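You operate a simulated robot arm through the tools that you are given. There is no shell and no other tool. Be economical: measure what you need, move in short steps, check, and stop when the job is done.

You run a simulated two-armed robot. Do the job below in one go: nothing can be reset, and whatever is moved stays where it is left.

Task
Take the cap off the oil bottle and lay it down on the supply table top.

The check looks at the end state, three seconds after you hand in, the way a careful person would. Anything else that was tipped, shoved, dropped, spilled or broken makes it a failure. Lids that push on must go on centred and level and be pressed home; caps that screw on are set level and turned clockwise until they are tight.

Robot
Two 6-joint arms with two-finger parallel grippers on one trunk, on a base that drives. Base frame: it is fixed to the floor where the robot stands at the start and does not move with it; the origin is under the middle of the robot, x ahead of it, y to its left, z up. Lengths are in mm, angles in degrees, forces in N, time in s.
The left shoulder is at the start at [60, 187, 1172], the right one opposite. With the tool pointing down near the work surface each hand reaches from about 220 to 620 mm from the robot's upright axis, wherever it stands, measured 20 degrees to its own side. Payload 1.57 kg a hand.
The TCP of each hand is the grasp point between the finger pads, 30 mm short of the fingertips. In the tool frame z runs along the fingers and y along their closing line. The gripper opens to 110 mm. The fingers are 24 mm wide and 12 mm thick; the gripper's body (48 by 112 mm) begins 78 mm behind the TCP.
Orientation is that of the tool frame in the base frame, as [roll, pitch, yaw] about the fixed x, y, z axes, in that order (R = Rz(yaw) Ry(pitch) Rx(roll)). With the fingers straight down and closing along the base's y, the tool's x points along the base's -x, its y along +y and its z along -z.

Tools
- The arms move only by the tool step_arm. It takes "left_motion", "right_motion" or both (then of equal length, played together; a hand with none holds still); each is a list of rows, each a list of 7 numbers: the shift along the base's x, y, z in mm, then the turn, a rotation vector about the base's x, y, z in degrees, then the opening, from 0 (shut) to 1 (fully open). In form: [[tx, ty, tz, wx, wy, wz, fingers], ...]. A call has 1 to 12 rows; each row shifts and turns the commanded pose from where the row before left it. Rows are played at 5 a second. More than 50 mm and 8.6 degrees between two rows, or a gripper value outside its range, and nothing of the call is played. A pose out of reach is approached as far as the arm can. The call stops where the force on the tool passes 40 N (or 10 N more than at its start, if that is more) or the arm is blocked; 0.2 s more then pass. Each finger travels about 153 mm/s and halts on what it meets, pressing with about 28 N; the grip force reading is that of the motor and also rises with nothing between the fingers. The clock runs only during rows and for 0.2 s after the last one: add rows that do not move to give the fingers time. The reply holds the time, the measured pose of the TCP, the force on the tool along the base axes, the opening and the grip force, in the units named above and with some noise, with the torque about the TCP (base axes, N m) and any sound that the robot's microphone picked up.
- Cameras (640 x 400 px; columns grow to the right, rows downward): "scene" is now at [19.1, 4.1, 1713.9]; the picture's right is [0.06, -1.00, 0.00], its down [-0.75, -0.04, -0.66] and it looks along [0.66, 0.04, -0.75] (base axes); focal length 262 px, centre (320, 200). "left" rides on the left gripper at [70, -16, -141] in its tool frame; the picture's right is [0.23, 0.97, 0.00], its down [-0.86, 0.20, -0.48] and it looks along [-0.47, 0.11, 0.88] (tool axes); focal length 222 px, centre (320, 200). "right" rides on the right gripper at [70, 16, -141] in its tool frame; the picture's right is [-0.23, 0.97, 0.00], its down [-0.86, -0.20, -0.48] and it looks along [-0.47, -0.11, 0.88] (tool axes); focal length 222 px, centre (320, 200). There is no depth. A picture from a camera that has moved, and an enlarged one, comes with that camera's place and axes in the base frame and with its lens.
- capture(camera): a new picture of that camera. It takes no simulated time.
- lift_body(by): slides the trunk up (or, below 0, down) by that many mm; the arms and the scene camera ride with it, the base frame stays. It gives what a move gives, with no picture.
- base_move(legs): drives the robot by 1 to 6 legs, each [ahead, left, turn to the left] in mm, mm and degrees, along the robot's own axes; the way and the turn of a leg run together, so that a leg with both is an arc; at most 1500 mm and 180 degrees a leg. The arms and the cameras ride along, it lands a little off, and it stops where it bumps. It gives what a move gives.
- aim_head(pan, tilt): turns the head with the scene camera to pan (to the left, within 86 degrees either way) and tilt (down, from -29 to 69), counted from straight ahead of the robot. It gives what a move gives.
- close_up(camera, box): a new picture of the part [left, top, right, bottom] of that camera's present view, enlarged. It takes no simulated time.
- sign_off(): hands the job in; it is judged then, once.

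Go step by step. Nothing tells you exact positions but the pictures and the camera data: compare them with the known pose of the tool, close in by small moves and look again before you grip or let go. The budget is 120 turns and 92 pictures, counting those below and the enlarged ones. Unless the task says otherwise, let go and move clear before handing in, and close with one line.

The tools are called as a command line: name --argument value ..., lists and objects as JSON in quotes. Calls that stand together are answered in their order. step_arm: Moves the arms, as the interface text tells. Its arguments: {"type":"object","properties":{"left_motion":{"type":"array","items":{"type":"array","items":{"type":"number"}}},"right_motion":{"type":"array","items":{"type":"array","items":{"type":"number"}}}},"required":[]} The other tools are called the same way: lift_body (by) slides the trunk up or down; base_move (legs) drives the base; aim_head (pan, tilt) turns the head that bears the scene camera; capture (camera) takes a picture; close_up (camera, box) takes an enlarged picture of a part of a camera's view; sign_off () hands the job in.

At the start:

```text
clock: 0.0
left_eef_pos: [465.7, 315.2, 1195.7]
left_orientation: [-180.0, 0.0, -180.0]
left_contact_force: [-0.4, 0.1, 0.5]
left_wrist_torque: [-0.01, 0.01, 0.02]
left_grip_width: 110.0
left_grip_force: 0.0
right_eef_pos: [457.0, -102.5, 1250.7]
right_orientation: [-179.9, 0.0, 179.9]
right_contact_force: [0.0, 0.5, 0.2]
right_wrist_torque: [0.06, -0.01, 0.0]
right_grip_width: 109.8
right_grip_force: 0.2
trunk travel left (down, up): [-800.0, 190.0]
robot x, y, heading: [1.2, -2.1, 0.1]
head pan, tilt: [3.3, 49.0]
```

scene: 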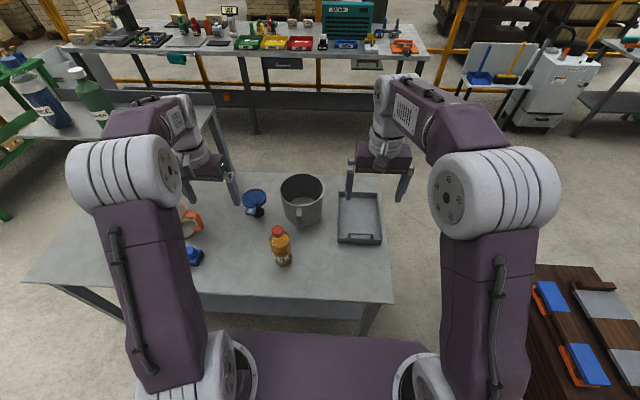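
right: 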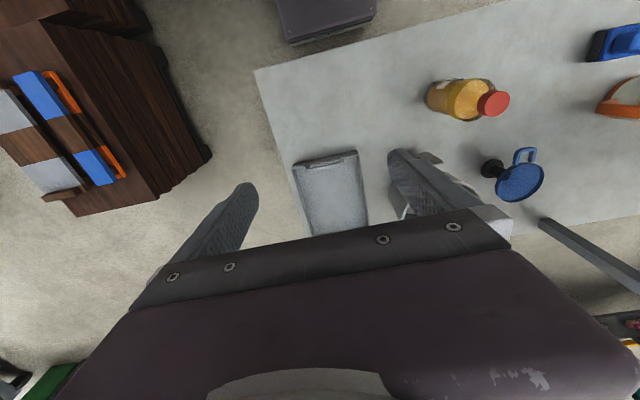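
left: 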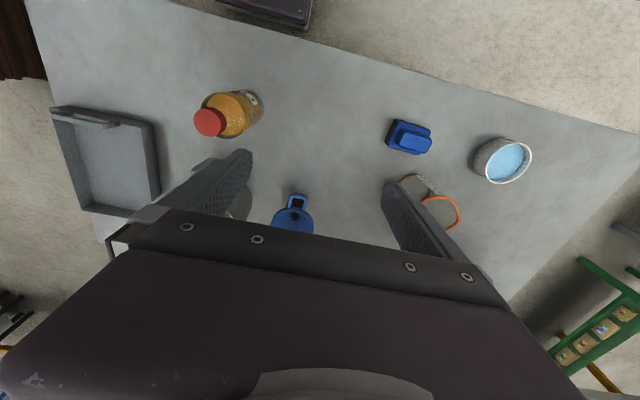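

I see an amber bottle with a red cap on the near table, and other bottles on a table to the left. I'll look closer at the labels.

close_up --camera "scene" --box '[230, 170, 390, 270]'

close_up --camera "scene" --box '[0, 40, 160, 140]'

close_up --camera "scene" --box '[60, 0, 440, 90]'

```text
4.00 times, centred on (310, 220) of scene
camera zoom: at [19.1, 4.1, 1713.9], right [0.06, -1.0, 0.0], down [-0.75, -0.04, -0.66], along [0.66, 0.04, -0.75], focal length 1048 px, centre (360, 120)
```

zoom: 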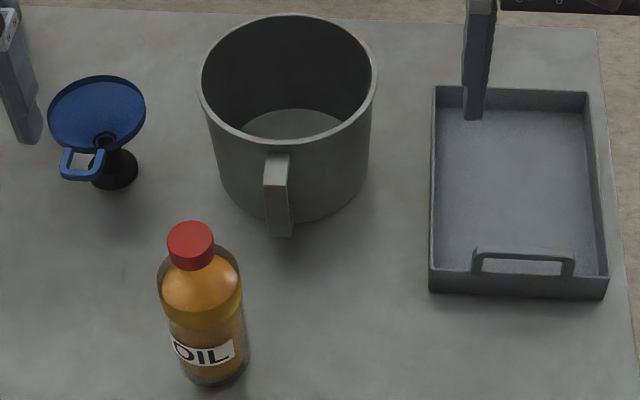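

```text
4.00 times, centred on (80, 90) of scene
camera zoom: at [19.1, 4.1, 1713.9], right [0.06, -1.0, 0.0], down [-0.75, -0.04, -0.66], along [0.66, 0.04, -0.75], focal length 1048 px, centre (1280, 640)
```

zoom: 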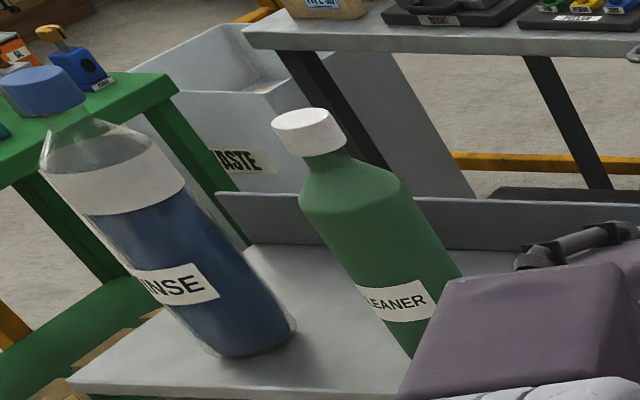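

```text
1.68 times, centred on (250, 45) of scene
camera zoom: at [19.1, 4.1, 1713.9], right [0.06, -1.0, 0.0], down [-0.75, -0.04, -0.66], along [0.66, 0.04, -0.75], focal length 441 px, centre (438, 461)
```

zoom: 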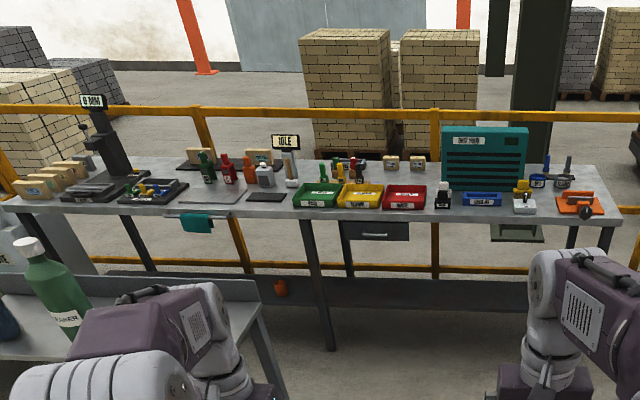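

The bottle marked OIL stands on the near table. I need to know which table is the "supply table", so I'll look around for signs.

aim_head --pan 70 --tilt 30

capture --camera "scene"

aim_head --pan -70 --tilt 30

capture --camera "scene"

aim_head --pan 3 --tilt 60

capture --camera "scene"

```text
clock: 1.4
left_eef_pos: [465.0, 315.2, 1196.3]
left_orientation: [-179.9, 0.0, -180.0]
left_contact_force: [-0.3, -1.0, 0.8]
left_wrist_torque: [-0.01, -0.02, -0.02]
left_grip_width: 110.0
left_grip_force: 0.0
right_eef_pos: [457.2, -101.7, 1248.8]
right_orientation: [180.0, 0.0, -180.0]
right_contact_force: [0.2, -0.4, 0.2]
right_wrist_torque: [-0.02, 0.01, -0.02]
right_grip_width: 110.1
right_grip_force: 0.1
trunk travel left (down, up): [-800.0, 190.0]
robot x, y, heading: [1.2, 2.5, 0.1]
head pan, tilt: [70.0, 30.0]
```

```text
85 pictures are left
camera scene: at [-27.7, 84.5, 1742.0], right [0.94, -0.34, 0.0], down [-0.17, -0.47, -0.87], along [0.3, 0.81, -0.5], focal length 262 px, centre (320, 200)
```

scene: 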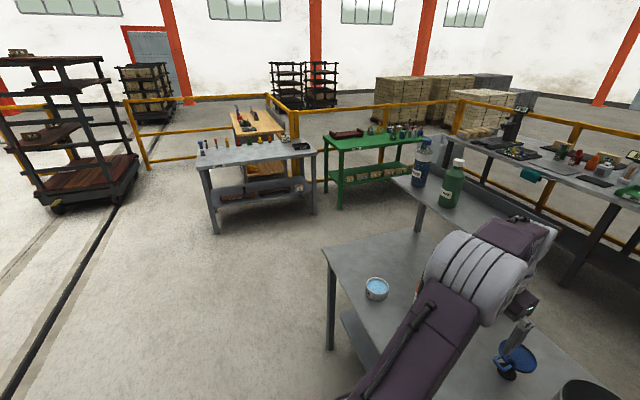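

```text
clock: 3.6
left_eef_pos: [466.0, 315.9, 1196.4]
left_orientation: [179.9, 0.1, 180.0]
left_contact_force: [-0.4, -0.2, -0.6]
left_wrist_torque: [-0.01, 0.0, 0.02]
left_grip_width: 110.0
left_grip_force: 0.0
right_eef_pos: [457.0, -101.8, 1250.9]
right_orientation: [-180.0, -0.1, -179.9]
right_contact_force: [-0.5, -0.2, 0.3]
right_wrist_torque: [-0.01, -0.02, -0.02]
right_grip_width: 109.7
right_grip_force: 0.1
trunk travel left (down, up): [-800.0, 190.0]
robot x, y, heading: [-1.0, 1.5, -0.2]
head pan, tilt: [-70.0, 30.0]
```

```text
84 pictures are left
camera scene: at [-27.7, -85.4, 1742.0], right [-0.94, -0.34, 0.0], down [-0.17, 0.47, -0.87], along [0.3, -0.81, -0.5], focal length 262 px, centre (320, 200)
```

scene: 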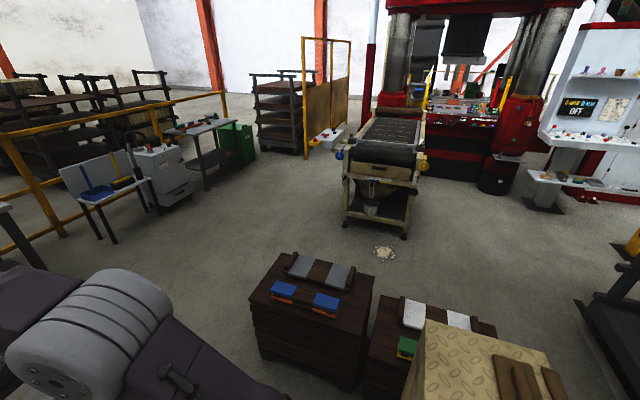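

```text
clock: 5.1
left_eef_pos: [464.5, 315.6, 1195.9]
left_orientation: [180.0, 0.0, 180.0]
left_contact_force: [-0.3, 0.1, -0.4]
left_wrist_torque: [0.01, 0.0, -0.02]
left_grip_width: 110.0
left_grip_force: 0.0
right_eef_pos: [457.3, -101.7, 1250.8]
right_orientation: [-179.9, 0.1, 180.0]
right_contact_force: [0.2, -0.1, -0.1]
right_wrist_torque: [-0.02, -0.01, -0.03]
right_grip_width: 110.0
right_grip_force: 0.0
trunk travel left (down, up): [-800.0, 190.0]
robot x, y, heading: [0.4, 0.4, 0.2]
head pan, tilt: [3.0, 60.0]
```

```text
83 pictures are left
camera scene: at [7.9, 3.0, 1699.9], right [0.05, -1.0, 0.0], down [-0.86, -0.04, -0.5], along [0.5, 0.03, -0.87], focal length 262 px, centre (320, 200)
```

scene: 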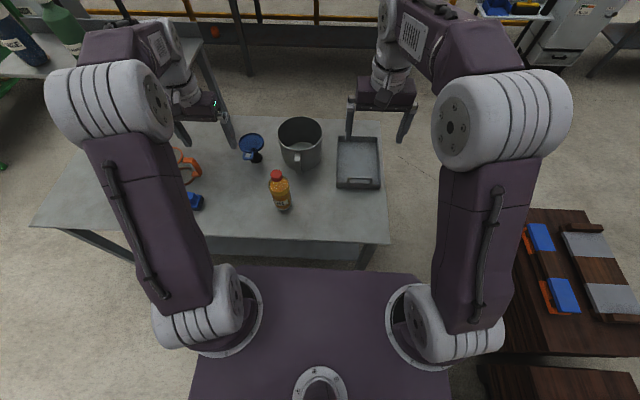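

The work surface carrying the oil bottle is the near table. I put the bottle at about x=482, y=165, with the cap top near z=1015. The right hand will hold the body from the front-right and the left hand will unscrew from above, so I begin by turning the right hand.

step_arm --right_motion '[[-4.6, 15.2, -18.7, 0, 0, 7.5, 1], [-4.6, 15.2, -18.7, 0, 0, 7.5, 1], [-4.6, 15.2, -18.7, 0, 0, 7.5, 1], [-4.6, 15.2, -18.7, 0, 0, 7.5, 1], [-4.6, 15.2, -18.7, 0, 0, 7.5, 1], [-4.6, 15.2, -18.7, 0, 0, 7.5, 1], [-4.6, 15.2, -18.7, 0, 0, 7.5, 1], [-4.6, 15.2, -18.7, 0, 0, 7.5, 1]]'

step_arm --right_motion '[[0, 0, 0, 6.5, -3.75, 0, 1], [0, 0, 0, 6.5, -3.75, 0, 1], [0, 0, 0, 6.5, -3.75, 0, 1], [0, 0, 0, 6.5, -3.75, 0, 1], [0, 0, 0, 6.5, -3.75, 0, 1], [0, 0, 0, 6.5, -3.75, 0, 1], [0, 0, 0, 6.5, -3.75, 0, 1], [0, 0, 0, 6.5, -3.75, 0, 1]]'

capture --camera "right"

capture --camera "scene"

```text
clock: 6.9
left_eef_pos: [464.9, 316.4, 1195.1]
left_orientation: [180.0, 0.0, 180.0]
left_contact_force: [-0.5, 0.3, -0.1]
left_wrist_torque: [-0.03, -0.01, -0.02]
left_grip_width: 110.1
left_grip_force: 0.0
right_eef_pos: [420.5, 18.8, 1100.6]
right_orientation: [-179.9, 0.0, -119.9]
right_contact_force: [0.1, -0.1, -0.9]
right_wrist_torque: [-0.02, 0.03, 0.03]
right_grip_width: 110.0
right_grip_force: 0.1
trunk travel left (down, up): [-800.0, 190.0]
robot x, y, heading: [-4.2, 0.1, -0.2]
head pan, tilt: [3.0, 60.0]
```

```text
clock: 8.7
left_eef_pos: [466.7, 314.6, 1196.6]
left_orientation: [180.0, 0.1, 180.0]
left_contact_force: [0.1, -0.1, -1.2]
left_wrist_torque: [0.02, 0.04, 0.0]
left_grip_width: 110.2
left_grip_force: 0.1
right_eef_pos: [430.3, 18.6, 1110.0]
right_orientation: [179.5, 59.9, -120.4]
right_contact_force: [0.2, 0.7, -0.4]
right_wrist_torque: [0.01, 0.01, 0.03]
right_grip_width: 109.9
right_grip_force: 0.1
right hand out of reach, approached as far as the arm can: row 8
trunk travel left (down, up): [-800.0, 190.0]
robot x, y, heading: [-1.9, 1.2, -0.2]
head pan, tilt: [3.0, 60.0]
```

```text
82 pictures are left
camera right: at [338.3, -107.8, 1121.0], right [-0.79, 0.58, 0.2], down [0.18, -0.09, 0.98], along [0.59, 0.81, -0.04], focal length 222 px, centre (320, 200)
```

right: 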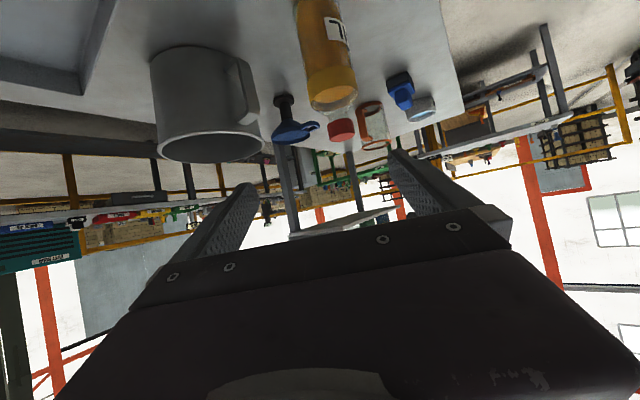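

```text
81 pictures are left
camera scene: at [8.7, 2.3, 1699.9], right [0.05, -1.0, 0.0], down [-0.87, -0.04, -0.5], along [0.5, 0.03, -0.87], focal length 262 px, centre (320, 200)
```

scene: 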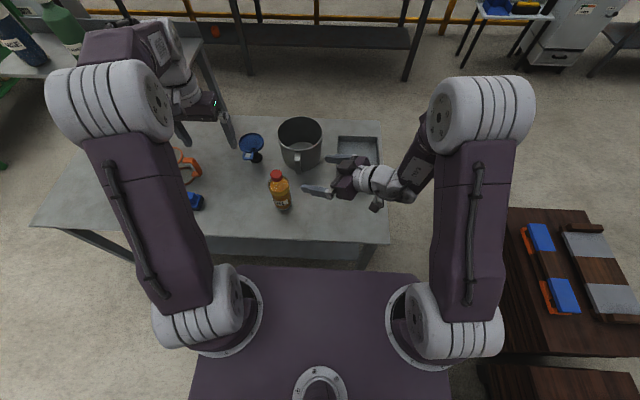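

The right hand is horizontal-ish and points at the bottle. I'll lower it and bring it to a pre-grasp about 100 mm short of the bottle.

step_arm --right_motion '[[4, 0, -37, 0, 0, 0, 1], [3, 0, -37, 0, 0, 0, 1], [3, 0, -36, 0, 0, 0, 1], [3, 24, -15, 0, 0, 0, 1], [3, 24, -15, 0, 0, 0, 1], [3, 23, -15, 0, 0, 0, 1]]'

capture --camera "right"

close_up --camera "scene" --box '[200, 110, 440, 260]'

capture --camera "left"

```text
clock: 10.1
left_eef_pos: [464.3, 314.9, 1196.4]
left_orientation: [179.9, -0.1, -180.0]
left_contact_force: [-0.2, 0.6, -0.9]
left_wrist_torque: [-0.01, -0.02, -0.02]
left_grip_width: 109.6
left_grip_force: 0.0
right_eef_pos: [499.8, 92.4, 986.6]
right_orientation: [179.9, 60.0, -120.1]
right_contact_force: [-1.1, -1.4, 1.7]
right_wrist_torque: [0.09, 0.08, 0.07]
right_grip_width: 109.7
right_grip_force: 0.0
right hand out of reach, approached as far as the arm can: row 1, 2, 3, 4
trunk travel left (down, up): [-800.0, 190.0]
robot x, y, heading: [2.3, 1.1, -0.1]
head pan, tilt: [3.0, 60.0]
```

```text
80 pictures are left
camera right: at [406.2, -34.0, 997.4], right [-0.79, 0.59, 0.2], down [0.18, -0.09, 0.98], along [0.59, 0.81, -0.03], focal length 222 px, centre (320, 200)
```

right: 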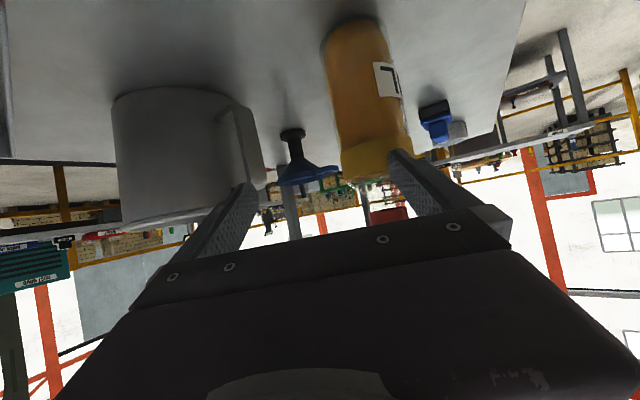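

```text
2.67 times, centred on (320, 185) of scene
camera zoom: at [7.3, 2.9, 1700.0], right [0.05, -1.0, 0.0], down [-0.86, -0.05, -0.5], along [0.5, 0.03, -0.87], focal length 698 px, centre (320, 240)
```

zoom: 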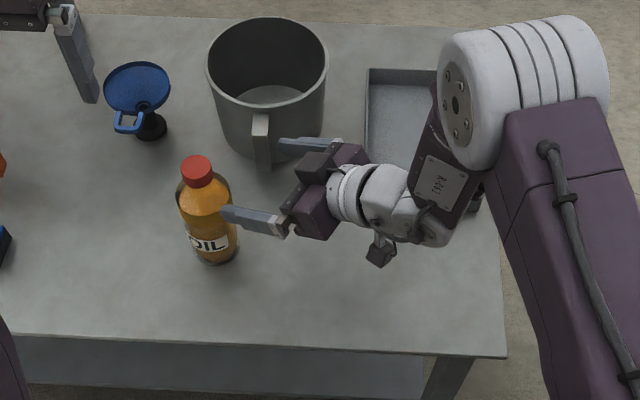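

```text
78 pictures are left
camera left: at [394.1, 298.6, 1337.5], right [-0.23, 0.97, 0.0], down [0.86, 0.2, 0.48], along [0.47, 0.11, -0.88], focal length 222 px, centre (320, 200)
```

left: 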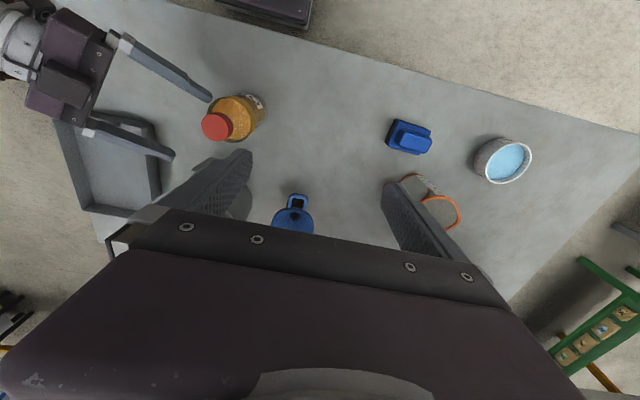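

The right hand ended off its commanded pose, with one finger near the bottle. I'll back off slightly and let it settle.

step_arm --right_motion '[[0, -10, 0, 0, 0, 0, 1], [0, 0, 0, 0, 0, 0, 1], [0, 0, 0, 0, 0, 0, 1]]'

close_up --camera "scene" --box '[200, 110, 440, 260]'

```text
clock: 10.9
left_eef_pos: [464.7, 316.1, 1196.7]
left_orientation: [-179.9, 0.0, -179.9]
left_contact_force: [0.2, 1.2, 0.3]
left_wrist_torque: [-0.02, 0.03, 0.0]
left_grip_width: 110.0
left_grip_force: 0.1
right_eef_pos: [499.4, 82.3, 987.4]
right_orientation: [179.7, 60.0, -120.2]
right_contact_force: [0.3, 0.7, -0.6]
right_wrist_torque: [0.02, -0.01, 0.02]
right_grip_width: 110.2
right_grip_force: 0.0
trunk travel left (down, up): [-800.0, 190.0]
robot x, y, heading: [0.2, -1.4, 0.2]
head pan, tilt: [3.0, 60.0]
```

```text
2.67 times, centred on (320, 185) of scene
camera zoom: at [7.8, 3.3, 1699.9], right [0.05, -1.0, 0.0], down [-0.86, -0.05, -0.5], along [0.5, 0.03, -0.87], focal length 698 px, centre (320, 240)
```

zoom: 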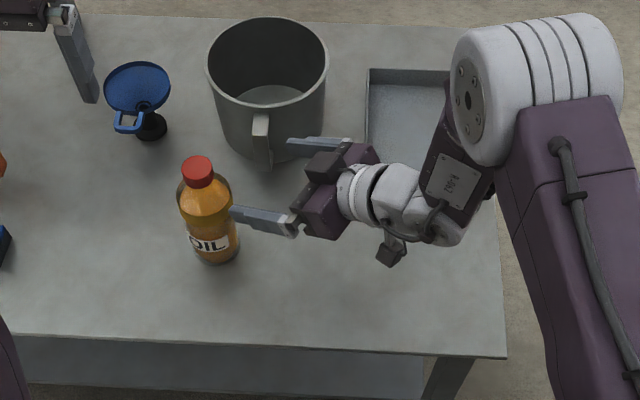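

The approach is limited by being too folded. I'll swing the hand to point straight along +y while backing away.

step_arm --right_motion '[[-4, -12, 0, 0, 0, 7.5, 1], [-4, -12, 0, 0, 0, 7.5, 1], [-4, -12, 0, 0, 0, 7.5, 1], [-4, -12, 0, 0, 0, 7.5, 1], [0, 0, 0, 0, 0, 0, 1]]'

close_up --camera "scene" --box '[200, 110, 440, 260]'

```text
clock: 12.1
left_eef_pos: [464.5, 316.0, 1195.5]
left_orientation: [-180.0, 0.1, 180.0]
left_contact_force: [-0.5, 0.0, -0.7]
left_wrist_torque: [0.01, 0.05, 0.01]
left_grip_width: 109.8
left_grip_force: 0.1
right_eef_pos: [482.5, 36.1, 986.5]
right_orientation: [179.8, 59.9, -89.9]
right_contact_force: [-0.9, 0.7, 1.2]
right_wrist_torque: [0.02, 0.0, 0.0]
right_grip_width: 110.0
right_grip_force: 0.1
trunk travel left (down, up): [-800.0, 190.0]
robot x, y, heading: [-3.1, 0.9, -0.1]
head pan, tilt: [3.0, 60.0]
```

```text
2.67 times, centred on (320, 185) of scene
camera zoom: at [7.6, 3.3, 1699.9], right [0.05, -1.0, 0.0], down [-0.86, -0.05, -0.5], along [0.5, 0.03, -0.87], focal length 698 px, centre (320, 240)
```

zoom: 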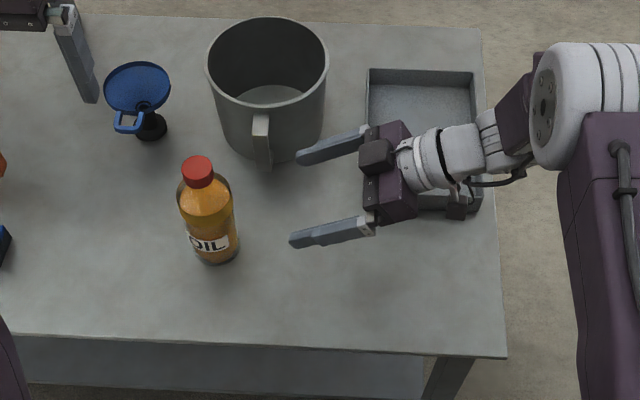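

The hand now points along +y and is in reach. I'll lower it to the body height of the bottle and look again.

step_arm --right_motion '[[0, 0, -30, 0, 0, 0, 1], [0, 0, -30, 0, 0, 0, 1], [0, 0, -30, 0, 0, 0, 1], [0, 20, 0, 0, 0, 0, 1], [0, 20, 0, 0, 0, 0, 1], [0, 0, 0, 0, 0, 0, 1]]'

close_up --camera "scene" --box '[200, 110, 440, 260]'

capture --camera "right"

```text
clock: 13.5
left_eef_pos: [465.3, 315.2, 1196.6]
left_orientation: [-180.0, 0.0, 179.9]
left_contact_force: [0.1, -0.8, -0.7]
left_wrist_torque: [0.01, -0.02, -0.01]
left_grip_width: 110.0
left_grip_force: 0.1
right_eef_pos: [482.6, 74.4, 896.1]
right_orientation: [180.0, 60.1, -90.0]
right_contact_force: [-0.7, -0.8, 0.2]
right_wrist_torque: [0.01, 0.0, 0.05]
right_grip_width: 110.0
right_grip_force: 0.1
trunk travel left (down, up): [-800.0, 190.0]
robot x, y, heading: [-0.6, 2.8, 0.1]
head pan, tilt: [3.0, 60.0]
```

```text
2.67 times, centred on (320, 185) of scene
camera zoom: at [7.9, 2.2, 1699.9], right [0.05, -1.0, 0.0], down [-0.86, -0.04, -0.5], along [0.5, 0.03, -0.87], focal length 698 px, centre (320, 240)
```

zoom: 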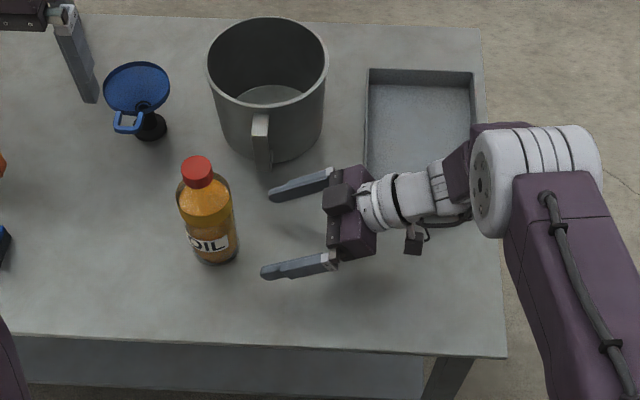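

```text
74 pictures are left
camera right: at [466.9, -81.1, 907.2], right [-0.97, 0.11, 0.2], down [0.2, 0.01, 0.98], along [0.11, 0.99, -0.03], focal length 222 px, centre (320, 200)
```

right: 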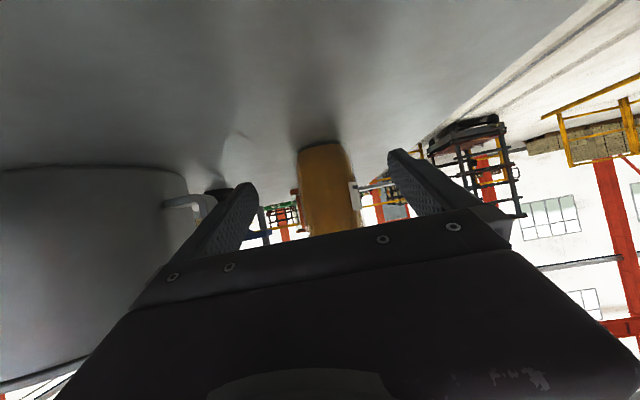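

The bottle is centred between the fingers at x≈484 and the pot handle is clear of the far finger. I'll advance around the bottle with the fingers open.

step_arm --right_motion '[[0.5, 18, 0, 0, 0, 0, 1], [0.5, 18, 0, 0, 0, 0, 1], [0, 18, 0, 0, 0, 0, 1], [0, 18, 0, 0, 0, 0, 1], [0, 15, 0, 0, 0, 0, 1], [0, 0, 0, 0, 0, 0, 1]]'

close_up --camera "scene" --box '[230, 130, 390, 230]'

capture --camera "right"

close_up --camera "left" --box '[140, 50, 300, 150]'

```text
clock: 14.9
left_eef_pos: [465.6, 314.7, 1196.6]
left_orientation: [-180.0, 0.1, -179.9]
left_contact_force: [-0.8, -0.3, 0.1]
left_wrist_torque: [0.02, -0.01, -0.02]
left_grip_width: 110.1
left_grip_force: 0.0
right_eef_pos: [483.3, 160.8, 895.7]
right_orientation: [-179.9, 60.0, -90.1]
right_contact_force: [-0.1, 0.2, 0.0]
right_wrist_torque: [0.01, 0.01, -0.02]
right_grip_width: 109.7
right_grip_force: 0.2
trunk travel left (down, up): [-800.0, 190.0]
robot x, y, heading: [1.4, -0.3, -0.1]
head pan, tilt: [3.0, 60.0]
```

```text
4.00 times, centred on (310, 180) of scene
camera zoom: at [7.9, 2.8, 1699.9], right [0.05, -1.0, 0.0], down [-0.86, -0.05, -0.5], along [0.5, 0.03, -0.87], focal length 1048 px, centre (360, 280)
```

zoom: 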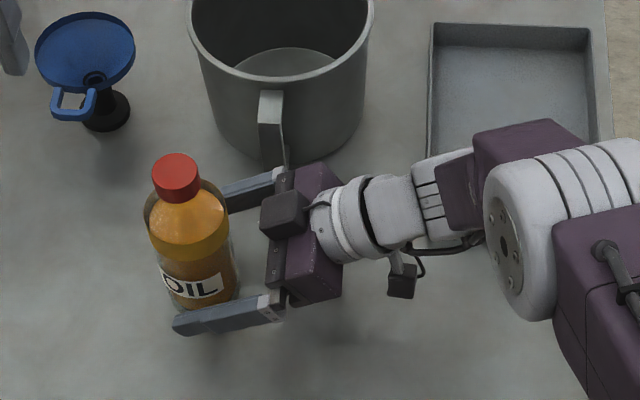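

```text
72 pictures are left
camera right: at [467.3, 4.9, 906.6], right [-0.97, 0.11, 0.2], down [0.2, 0.01, 0.98], along [0.11, 0.99, -0.04], focal length 222 px, centre (320, 200)
```

right: 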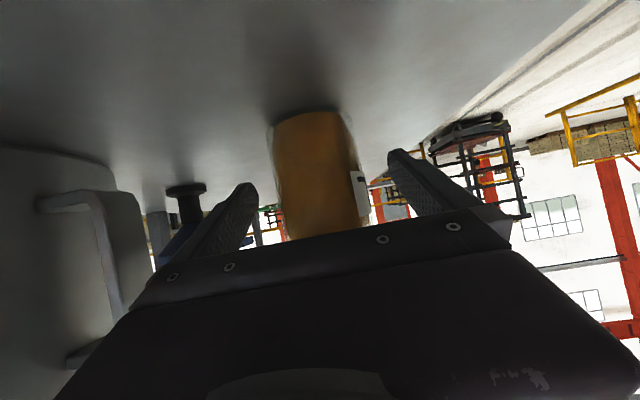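

```text
4.00 times, centred on (220, 100) of left
camera zoom: at [394.5, 298.6, 1337.3], right [-0.23, 0.97, 0.0], down [0.86, 0.2, 0.48], along [0.47, 0.11, -0.88], focal length 888 px, centre (720, 600)
```

zoom: 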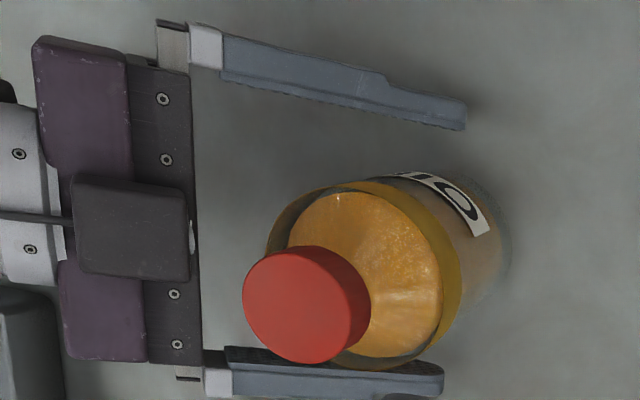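

The fingers straddle the bottle, whose axis I now put near (486, 172). I'll nudge to that point and close gently to hold the body.

step_arm --right_motion '[[2, 9, 0, 0, 0, 0, 1], [0, 0, 0, 0, 0, 0, 0.8], [0, 0, 0, 0, 0, 0, 0.7], [0, 0, 0, 0, 0, 0, 0.65]]'

close_up --camera "left" --box '[140, 50, 300, 150]'

```text
clock: 15.9
left_eef_pos: [464.5, 314.5, 1196.3]
left_orientation: [180.0, 0.0, -180.0]
left_contact_force: [0.6, 0.5, 0.1]
left_wrist_torque: [0.0, -0.03, 0.03]
left_grip_width: 109.9
left_grip_force: 0.1
right_eef_pos: [485.2, 170.2, 897.0]
right_orientation: [180.0, 60.1, -90.0]
right_contact_force: [-0.2, -0.2, 0.2]
right_wrist_torque: [-0.01, 0.02, 0.0]
right_grip_width: 71.5
right_grip_force: 0.0
trunk travel left (down, up): [-800.0, 190.0]
robot x, y, heading: [-0.7, -2.6, -0.0]
head pan, tilt: [3.0, 60.0]
```

```text
4.00 times, centred on (220, 100) of left
camera zoom: at [394.5, 299.0, 1337.2], right [-0.23, 0.97, 0.0], down [0.86, 0.2, 0.48], along [0.47, 0.11, -0.88], focal length 888 px, centre (720, 600)
```

zoom: 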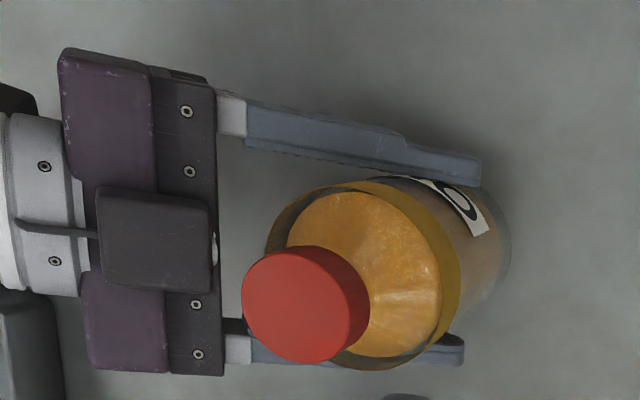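

Still no contact at 71 mm and the bottle has not moved. I'll close further in small steps.

step_arm --right_motion '[[0, 0, 0, 0, 0, 0, 0.62], [0, 0, 0, 0, 0, 0, 0.6], [0, 0, 0, 0, 0, 0, 0.58], [0, 0, 0, 0, 0, 0, 0.56]]'

close_up --camera "left" --box '[140, 50, 300, 150]'

```text
clock: 16.9
left_eef_pos: [463.7, 314.6, 1196.6]
left_orientation: [180.0, 0.1, 179.9]
left_contact_force: [0.3, 0.5, -0.4]
left_wrist_torque: [-0.01, 0.01, 0.04]
left_grip_width: 110.1
left_grip_force: 0.2
right_eef_pos: [485.9, 170.1, 896.1]
right_orientation: [180.0, 60.0, -89.9]
right_contact_force: [-0.6, 0.3, 0.1]
right_wrist_torque: [0.0, 0.08, 0.0]
right_grip_width: 66.9
right_grip_force: 28.0
trunk travel left (down, up): [-800.0, 190.0]
robot x, y, heading: [-1.9, -1.8, -0.4]
head pan, tilt: [3.0, 60.0]
```

```text
4.00 times, centred on (220, 100) of left
camera zoom: at [394.2, 298.8, 1337.3], right [-0.23, 0.97, 0.0], down [0.86, 0.2, 0.48], along [0.47, 0.11, -0.88], focal length 888 px, centre (720, 600)
```

zoom: 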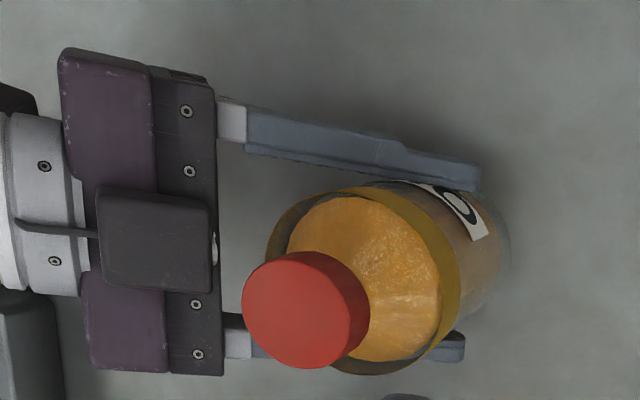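

The bottle is held (67 mm wide, 28 N) and shifted only about a millimetre. Now I bring the left hand above the cap, pre-turned by -60° about z.

step_arm --left_motion '[[2.6, -17.7, -10, 0, 0, -7.5, 1], [2.6, -17.7, -10, 0, 0, -7.5, 1], [2.6, -17.7, -10, 0, 0, -7.5, 1], [2.6, -17.7, -10, 0, 0, -7.5, 1], [2.6, -17.7, -10, 0, 0, -7.5, 0.8], [2.6, -17.7, -10, 0, 0, -7.5, 0.7], [2.6, -17.7, -10, 0, 0, -7.5, 0.6], [2.6, -17.7, -10, 0, 0, -7.5, 0.6], [0, 0, 0, 0, 0, 0, 0.6]]'

capture --camera "left"

close_up --camera "scene" --box '[230, 130, 390, 230]'

```text
clock: 18.9
left_eef_pos: [485.0, 174.7, 1115.0]
left_orientation: [179.9, 0.0, 119.9]
left_contact_force: [0.1, -0.3, -0.6]
left_wrist_torque: [0.01, -0.01, 0.0]
left_grip_width: 65.7
left_grip_force: 0.0
right_eef_pos: [486.3, 169.4, 896.7]
right_orientation: [-180.0, 60.0, -90.1]
right_contact_force: [-0.3, 0.0, 0.5]
right_wrist_torque: [0.04, 0.1, -0.02]
right_grip_width: 67.1
right_grip_force: 27.7
trunk travel left (down, up): [-800.0, 190.0]
robot x, y, heading: [1.0, -3.1, 0.2]
head pan, tilt: [3.0, 60.0]
```

```text
68 pictures are left
camera left: at [434.6, 225.7, 1257.0], right [0.73, 0.68, 0.0], down [0.6, -0.64, 0.48], along [0.33, -0.35, -0.88], focal length 222 px, centre (320, 200)
```

left: 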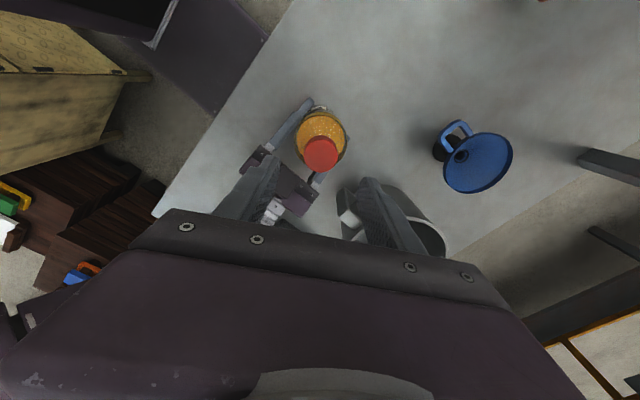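

```text
4.00 times, centred on (310, 180) of scene
camera zoom: at [7.7, 3.2, 1699.9], right [0.05, -1.0, 0.0], down [-0.86, -0.05, -0.5], along [0.5, 0.03, -0.87], focal length 1048 px, centre (360, 280)
```

zoom: 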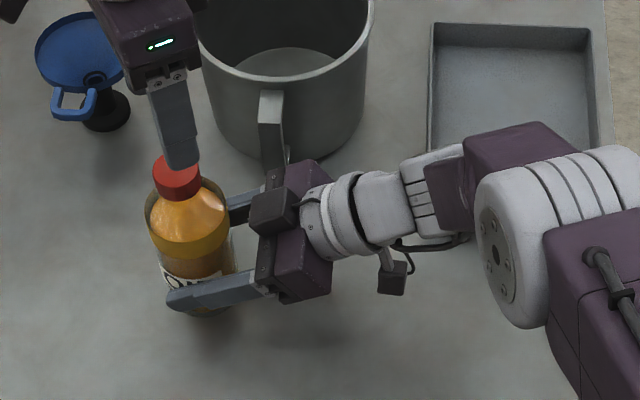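

The cap axis computes to about (486, 174), right under the left TCP. I'll take a close look to measure the cap's height.

close_up --camera "left" --box '[280, 90, 376, 150]'

close_up --camera "left" --box '[280, 130, 376, 190]'

close_up --camera "scene" --box '[250, 150, 314, 190]'

```text
6.67 times, centred on (328, 120) of left
camera zoom: at [434.6, 225.7, 1257.0], right [0.73, 0.68, 0.0], down [0.6, -0.64, 0.48], along [0.33, -0.35, -0.88], focal length 1481 px, centre (267, 733)
```

zoom: 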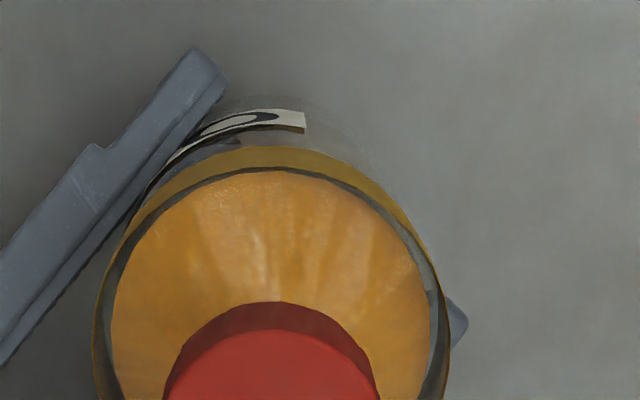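

```text
6.67 times, centred on (328, 160) of left
camera zoom: at [434.6, 225.7, 1257.0], right [0.73, 0.68, 0.0], down [0.6, -0.64, 0.48], along [0.33, -0.35, -0.88], focal length 1481 px, centre (267, 467)
```

zoom: 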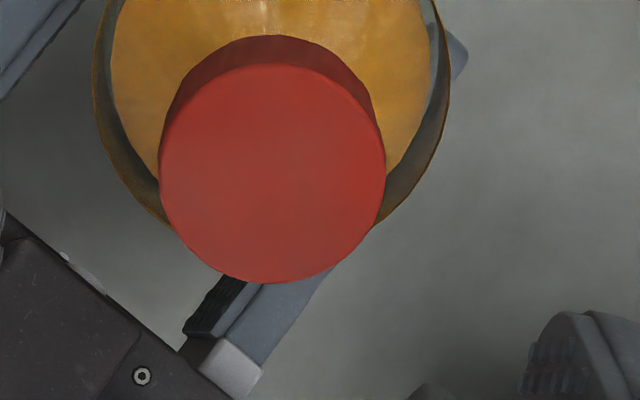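

```text
10.00 times, centred on (282, 170) of scene
camera zoom: at [7.7, 3.2, 1699.9], right [0.05, -1.0, 0.0], down [-0.86, -0.05, -0.5], along [0.5, 0.03, -0.87], focal length 2619 px, centre (700, 500)
```

zoom: 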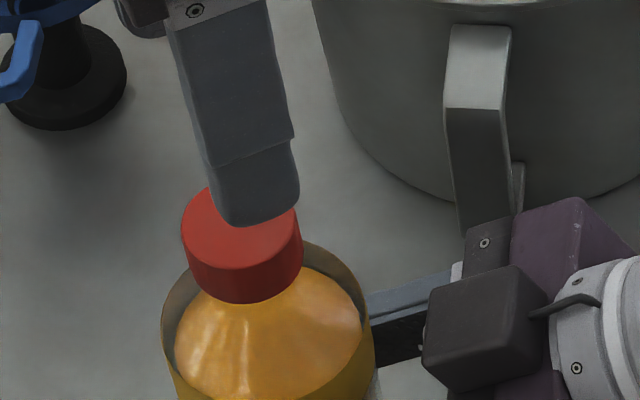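

The cap is about 37 mm wide and 22 mm tall, with its top near z=1022. I'll lower the left hand to TCP z≈1035 so the fingertips flank it.

step_arm --left_motion '[[1, -0.5, -20, 0, 0, 0, 0.6], [0, 0, -20, 0, 0, 0, 0.6], [0, 0, -20, 0, 0, 0, 0.55], [0, 0, -20, 0, 0, 0, 0.5], [0, 0, 0, 0, 0, 0, 0.5]]'

close_up --camera "scene" --box '[234, 140, 330, 200]'

close_up --camera "left" --box '[200, 100, 440, 250]'

```text
clock: 20.1
left_eef_pos: [486.6, 171.6, 1035.6]
left_orientation: [-179.9, 0.0, 120.0]
left_contact_force: [-0.4, 0.3, 0.1]
left_wrist_torque: [-0.02, 0.01, 0.01]
left_grip_width: 54.9
left_grip_force: 0.0
right_eef_pos: [485.2, 169.4, 896.9]
right_orientation: [-180.0, 60.0, -90.1]
right_contact_force: [0.9, 0.0, 0.5]
right_wrist_torque: [0.0, 0.04, -0.06]
right_grip_width: 67.1
right_grip_force: 27.4
trunk travel left (down, up): [-800.0, 190.0]
robot x, y, heading: [2.0, -2.5, 0.0]
head pan, tilt: [3.0, 60.0]
```

```text
6.67 times, centred on (282, 170) of scene
camera zoom: at [7.8, 3.0, 1699.9], right [0.05, -1.0, 0.0], down [-0.86, -0.05, -0.5], along [0.5, 0.03, -0.87], focal length 1746 px, centre (573, 400)
```

zoom: 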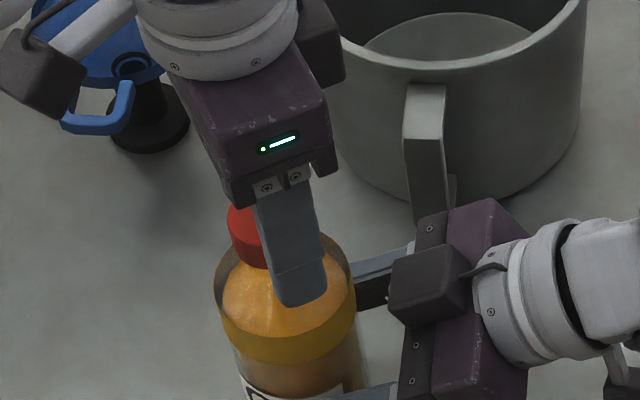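

```text
2.67 times, centred on (320, 175) of left
camera zoom: at [436.1, 224.4, 1176.9], right [0.73, 0.68, 0.0], down [0.6, -0.64, 0.48], along [0.33, -0.35, -0.88], focal length 592 px, centre (320, 267)
```

zoom: 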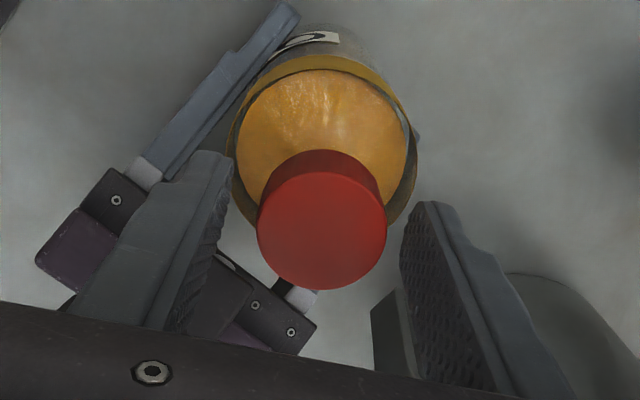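

The cap sits centred between the left fingertips. I'll close on it in small steps.

step_arm --left_motion '[[0, 0, 0, 0, 0, 0, 0.42], [0, 0, 0, 0, 0, 0, 0.37], [0, 0, 0, 0, 0, 0, 0.33], [0, 0, 0, 0, 0, 0, 0.28], [0, 0, 0, 0, 0, 0, 0.25]]'

close_up --camera "left" --box '[200, 100, 440, 250]'

```text
clock: 21.3
left_eef_pos: [486.4, 171.5, 1035.5]
left_orientation: [-180.0, -0.1, 119.9]
left_contact_force: [-0.2, -0.9, -0.2]
left_wrist_torque: [0.05, 0.0, 0.0]
left_grip_width: 34.5
left_grip_force: 27.8
right_eef_pos: [485.1, 170.6, 897.1]
right_orientation: [179.9, 60.0, -90.0]
right_contact_force: [0.4, -0.8, 0.3]
right_wrist_torque: [0.01, 0.02, -0.08]
right_grip_width: 67.1
right_grip_force: 28.1
trunk travel left (down, up): [-800.0, 190.0]
robot x, y, heading: [-1.5, 0.4, -0.0]
head pan, tilt: [3.0, 60.0]
```

```text
2.67 times, centred on (320, 175) of left
camera zoom: at [436.1, 224.4, 1177.1], right [0.73, 0.68, 0.0], down [0.6, -0.64, 0.48], along [0.33, -0.35, -0.88], focal length 592 px, centre (320, 267)
```

zoom: 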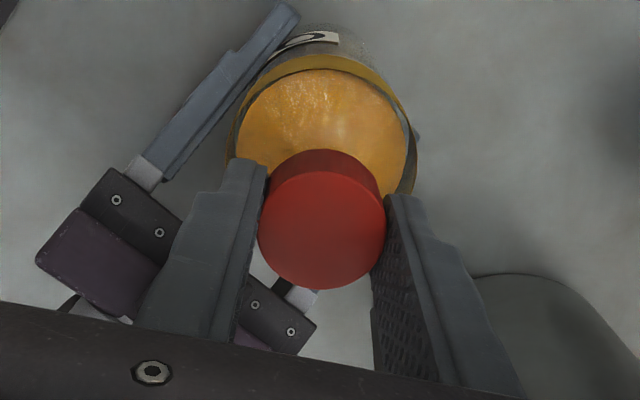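

The cap is gripped at 34.5 mm. I'll turn it counterclockwise a little and read the torque.

step_arm --left_motion '[[0, 0, 0, 0, 0, 5, 0.25], [0, 0, 0, 0, 0, 5, 0.25], [0, 0, 0, 0, 0, 5, 0.25], [0, 0, 0, 0, 0, 5, 0.25]]'

close_up --camera "left" --box '[200, 100, 440, 250]'

```text
clock: 22.3
left_eef_pos: [487.6, 171.7, 1036.3]
left_orientation: [-179.9, 0.1, 140.0]
left_contact_force: [-4.8, -2.7, 0.5]
left_wrist_torque: [-0.02, 0.1, 0.0]
left_grip_width: 34.6
left_grip_force: 28.2
right_eef_pos: [484.4, 169.5, 896.6]
right_orientation: [-180.0, 60.0, -90.0]
right_contact_force: [3.8, 1.2, -0.7]
right_wrist_torque: [-0.27, 0.45, -0.03]
right_grip_width: 67.1
right_grip_force: 27.8
trunk travel left (down, up): [-800.0, 190.0]
robot x, y, heading: [3.0, 2.1, 0.1]
head pan, tilt: [3.0, 60.0]
```

```text
2.67 times, centred on (320, 175) of left
camera zoom: at [421.9, 204.9, 1177.2], right [0.45, 0.89, 0.0], down [0.78, -0.4, 0.48], along [0.43, -0.22, -0.88], focal length 592 px, centre (320, 267)
```

zoom: 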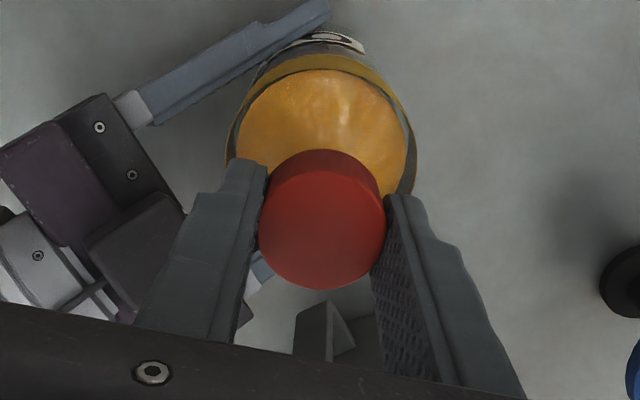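

The cap turns with little resistance and the bottle stays put. I'll continue counterclockwise.

step_arm --left_motion '[[0, 0, 0, 0, 0, 8, 0.25], [0, 0, 0, 0, 0, 8, 0.25], [0, 0, 0.3, 0, 0, 8, 0.25], [0, 0, 0, 0, 0, 8, 0.25], [0, 0, 0.3, 0, 0, 8, 0.25], [0, 0, 0, 0, 0, 8, 0.25], [0, 0, 0.3, 0, 0, 8, 0.25], [0, 0, 0, 0, 0, 8, 0.25], [0, 0, 0, 0, 0, 8, 0.25], [0, 0, 0, 0, 0, 8, 0.25]]'

close_up --camera "left" --box '[200, 100, 440, 250]'

close_up --camera "scene" --box '[230, 130, 390, 230]'

```text
clock: 24.5
left_eef_pos: [486.5, 173.7, 1037.4]
left_orientation: [-180.0, 0.1, -139.8]
left_contact_force: [1.3, 9.3, 0.6]
left_wrist_torque: [0.52, -0.07, -0.02]
left_grip_width: 34.5
left_grip_force: 28.0
right_eef_pos: [484.8, 169.4, 896.8]
right_orientation: [-179.9, 60.2, -89.8]
right_contact_force: [-1.5, -11.6, 4.0]
right_wrist_torque: [0.55, -0.11, -0.06]
right_grip_width: 66.6
right_grip_force: 28.0
trunk travel left (down, up): [-800.0, 190.0]
robot x, y, heading: [-1.5, -1.7, -0.0]
head pan, tilt: [3.0, 60.0]
```

```text
2.67 times, centred on (320, 175) of left
camera zoom: at [442.6, 115.2, 1178.6], right [-0.8, 0.6, 0.0], down [0.52, 0.7, 0.48], along [0.29, 0.38, -0.88], focal length 592 px, centre (320, 267)
```

zoom: 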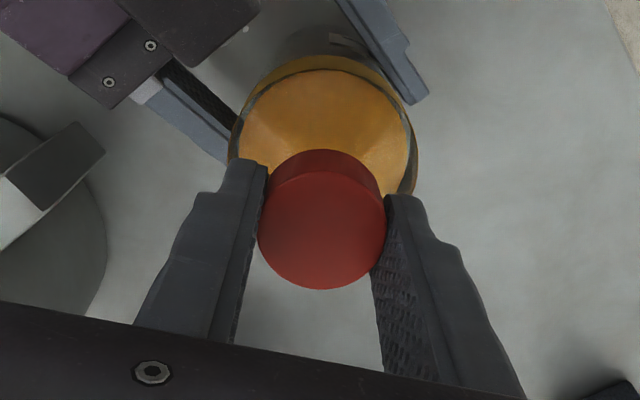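

```text
4.00 times, centred on (310, 180) of scene
camera zoom: at [7.2, 2.6, 1699.9], right [0.05, -1.0, 0.0], down [-0.86, -0.05, -0.5], along [0.5, 0.03, -0.87], focal length 1048 px, centre (360, 280)
```

zoom: 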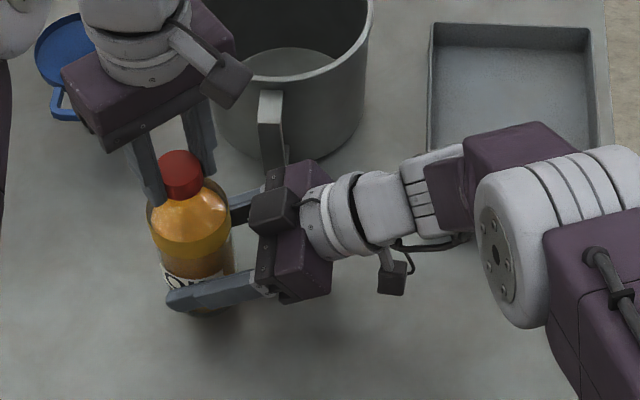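

The label shows the bottle isn't turning; the cap has turned 100°. I'll keep turning as far as the wrist goes.

step_arm --left_motion '[[0, 1, 0, 0, 0, 8, 0.25], [0, 0.5, 0.3, 0, 0, 8, 0.25], [0, 0, 0.3, 0, 0, 8, 0.25], [0, 0, 0, 0, 0, 8, 0.25], [0, 0, 0.3, 0, 0, 8, 0.25], [0, 0, 0, 0, 0, 8, 0.25], [0, 0, 0.3, 0, 0, 8, 0.25]]'

close_up --camera "scene" --box '[230, 130, 390, 230]'

```text
clock: 26.1
left_eef_pos: [487.1, 174.3, 1038.8]
left_orientation: [180.0, -0.1, -83.9]
left_contact_force: [-8.4, -2.7, 0.0]
left_wrist_torque: [-0.07, 0.23, -0.04]
left_grip_width: 34.3
left_grip_force: 27.8
right_eef_pos: [484.9, 169.8, 897.4]
right_orientation: [-180.0, 59.9, -90.0]
right_contact_force: [6.8, 3.9, 0.3]
right_wrist_torque: [-0.42, 0.95, -0.05]
right_grip_width: 66.6
right_grip_force: 27.8
trunk travel left (down, up): [-800.0, 190.0]
robot x, y, heading: [-3.7, 0.9, -0.0]
head pan, tilt: [3.0, 60.0]
```

```text
4.00 times, centred on (310, 180) of scene
camera zoom: at [7.5, 3.2, 1699.9], right [0.05, -1.0, 0.0], down [-0.86, -0.05, -0.5], along [0.5, 0.03, -0.87], focal length 1048 px, centre (360, 280)
```

zoom: 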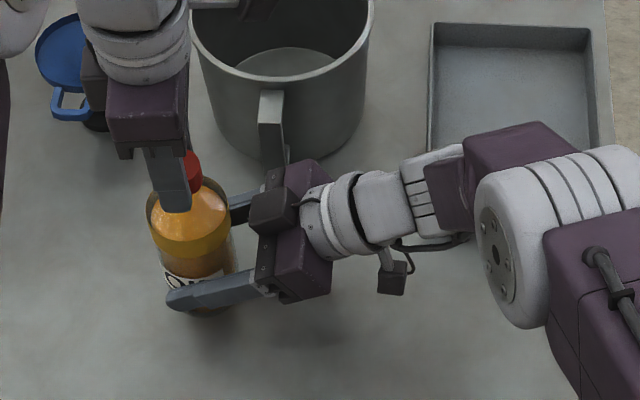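

That is 156° of turning. I'll test with a small lift to see whether the cap is already free.

step_arm --left_motion '[[-0.5, 0, 1.5, 0, 0, 8, 0.25], [0, 0, 1.5, 0, 0, 8, 0.25]]'

```text
clock: 26.7
left_eef_pos: [486.2, 175.2, 1040.1]
left_orientation: [179.9, 0.0, -67.9]
left_contact_force: [-3.0, -2.5, -15.8]
left_wrist_torque: [0.29, -0.02, -0.05]
left_grip_width: 34.5
left_grip_force: 27.8
right_eef_pos: [485.3, 170.1, 897.9]
right_orientation: [-179.9, 60.2, -89.8]
right_contact_force: [3.2, 1.7, 10.9]
right_wrist_torque: [-0.48, 0.47, -0.01]
right_grip_width: 66.7
right_grip_force: 28.5
trunk travel left (down, up): [-800.0, 190.0]
robot x, y, heading: [2.3, -2.5, 0.0]
head pan, tilt: [3.0, 60.0]
```

Still threaded (16 N pull). I'll relieve the lift and turn more.

step_arm --left_motion '[[0, 0, -1.5, 0, 0, 8, 0.25], [0, 0, 0, 0, 0, 8, 0.25], [0, 0, 0.3, 0, 0, 8, 0.25], [0, 0, 0.3, 0, 0, 8, 0.25]]'

```text
clock: 27.7
left_eef_pos: [486.8, 173.9, 1040.0]
left_orientation: [180.0, 0.0, -36.0]
left_contact_force: [-7.8, -1.0, -14.8]
left_wrist_torque: [0.16, 0.29, -0.02]
left_grip_width: 34.6
left_grip_force: 28.0
right_eef_pos: [486.2, 169.7, 897.0]
right_orientation: [180.0, 60.1, -90.0]
right_contact_force: [7.5, 1.3, 11.6]
right_wrist_torque: [-0.3, 0.72, -0.02]
right_grip_width: 66.6
right_grip_force: 27.9
trunk travel left (down, up): [-800.0, 190.0]
robot x, y, heading: [0.2, 0.6, 0.1]
head pan, tilt: [3.0, 60.0]
```

I've over-raised slightly against the thread, so I'll ease down 2 mm and keep turning.

step_arm --left_motion '[[0, 0, -2, 0, 0, 0, 0.25], [0, 0, 0, 0, 0, 8, 0.25], [0, 0, 0, 0, 0, 8, 0.25], [0, 0, 0, 0, 0, 8, 0.25], [0, 0, 0, 0, 0, 8, 0.25]]'

capture --camera "scene"

close_up --camera "left" --box '[200, 100, 440, 250]'

```text
clock: 28.9
left_eef_pos: [485.7, 192.4, 1039.6]
left_orientation: [178.8, -0.7, -4.6]
left_contact_force: [-5.6, -15.7, 19.7]
left_wrist_torque: [-1.06, -0.15, -0.02]
left_grip_width: 34.8
left_grip_force: 27.5
left hand out of reach, approached as far as the arm can: row 5
right_eef_pos: [484.2, 169.3, 899.4]
right_orientation: [-179.8, 60.2, -89.7]
right_contact_force: [13.7, 16.2, 4.6]
right_wrist_torque: [-0.5, 0.49, -0.38]
right_grip_width: 66.9
right_grip_force: 27.6
trunk travel left (down, up): [-800.0, 190.0]
robot x, y, heading: [-1.1, 4.7, -0.0]
head pan, tilt: [3.0, 60.0]
```

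```text
56 pictures are left
camera scene: at [5.1, 2.6, 1700.3], right [0.05, -1.0, 0.0], down [-0.86, -0.04, -0.5], along [0.5, 0.03, -0.87], focal length 262 px, centre (320, 200)
```

scene: 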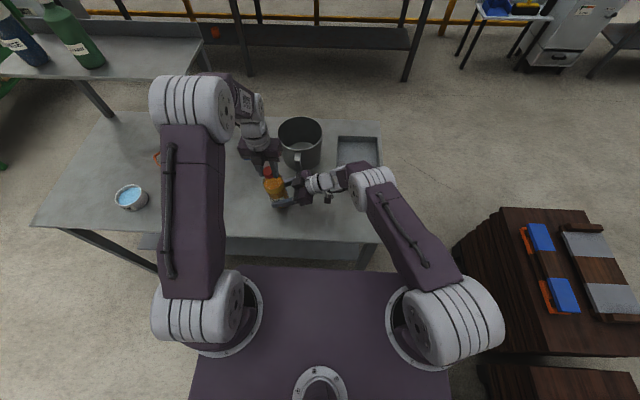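

```text
2.67 times, centred on (320, 175) of left
camera zoom: at [553.4, 205.0, 1180.7], right [0.15, -0.99, 0.02], down [-0.87, -0.12, 0.47], along [-0.46, -0.09, -0.88], focal length 592 px, centre (320, 267)
```

zoom: 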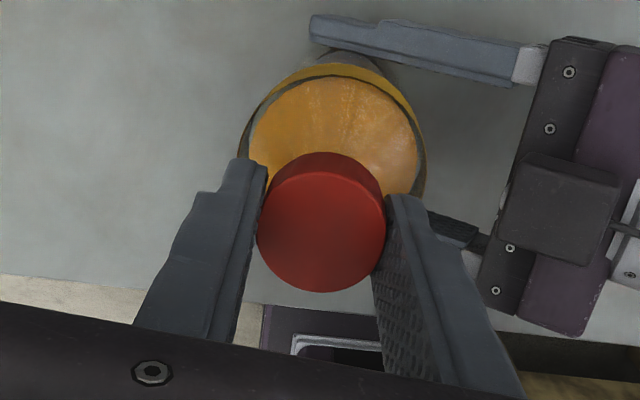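

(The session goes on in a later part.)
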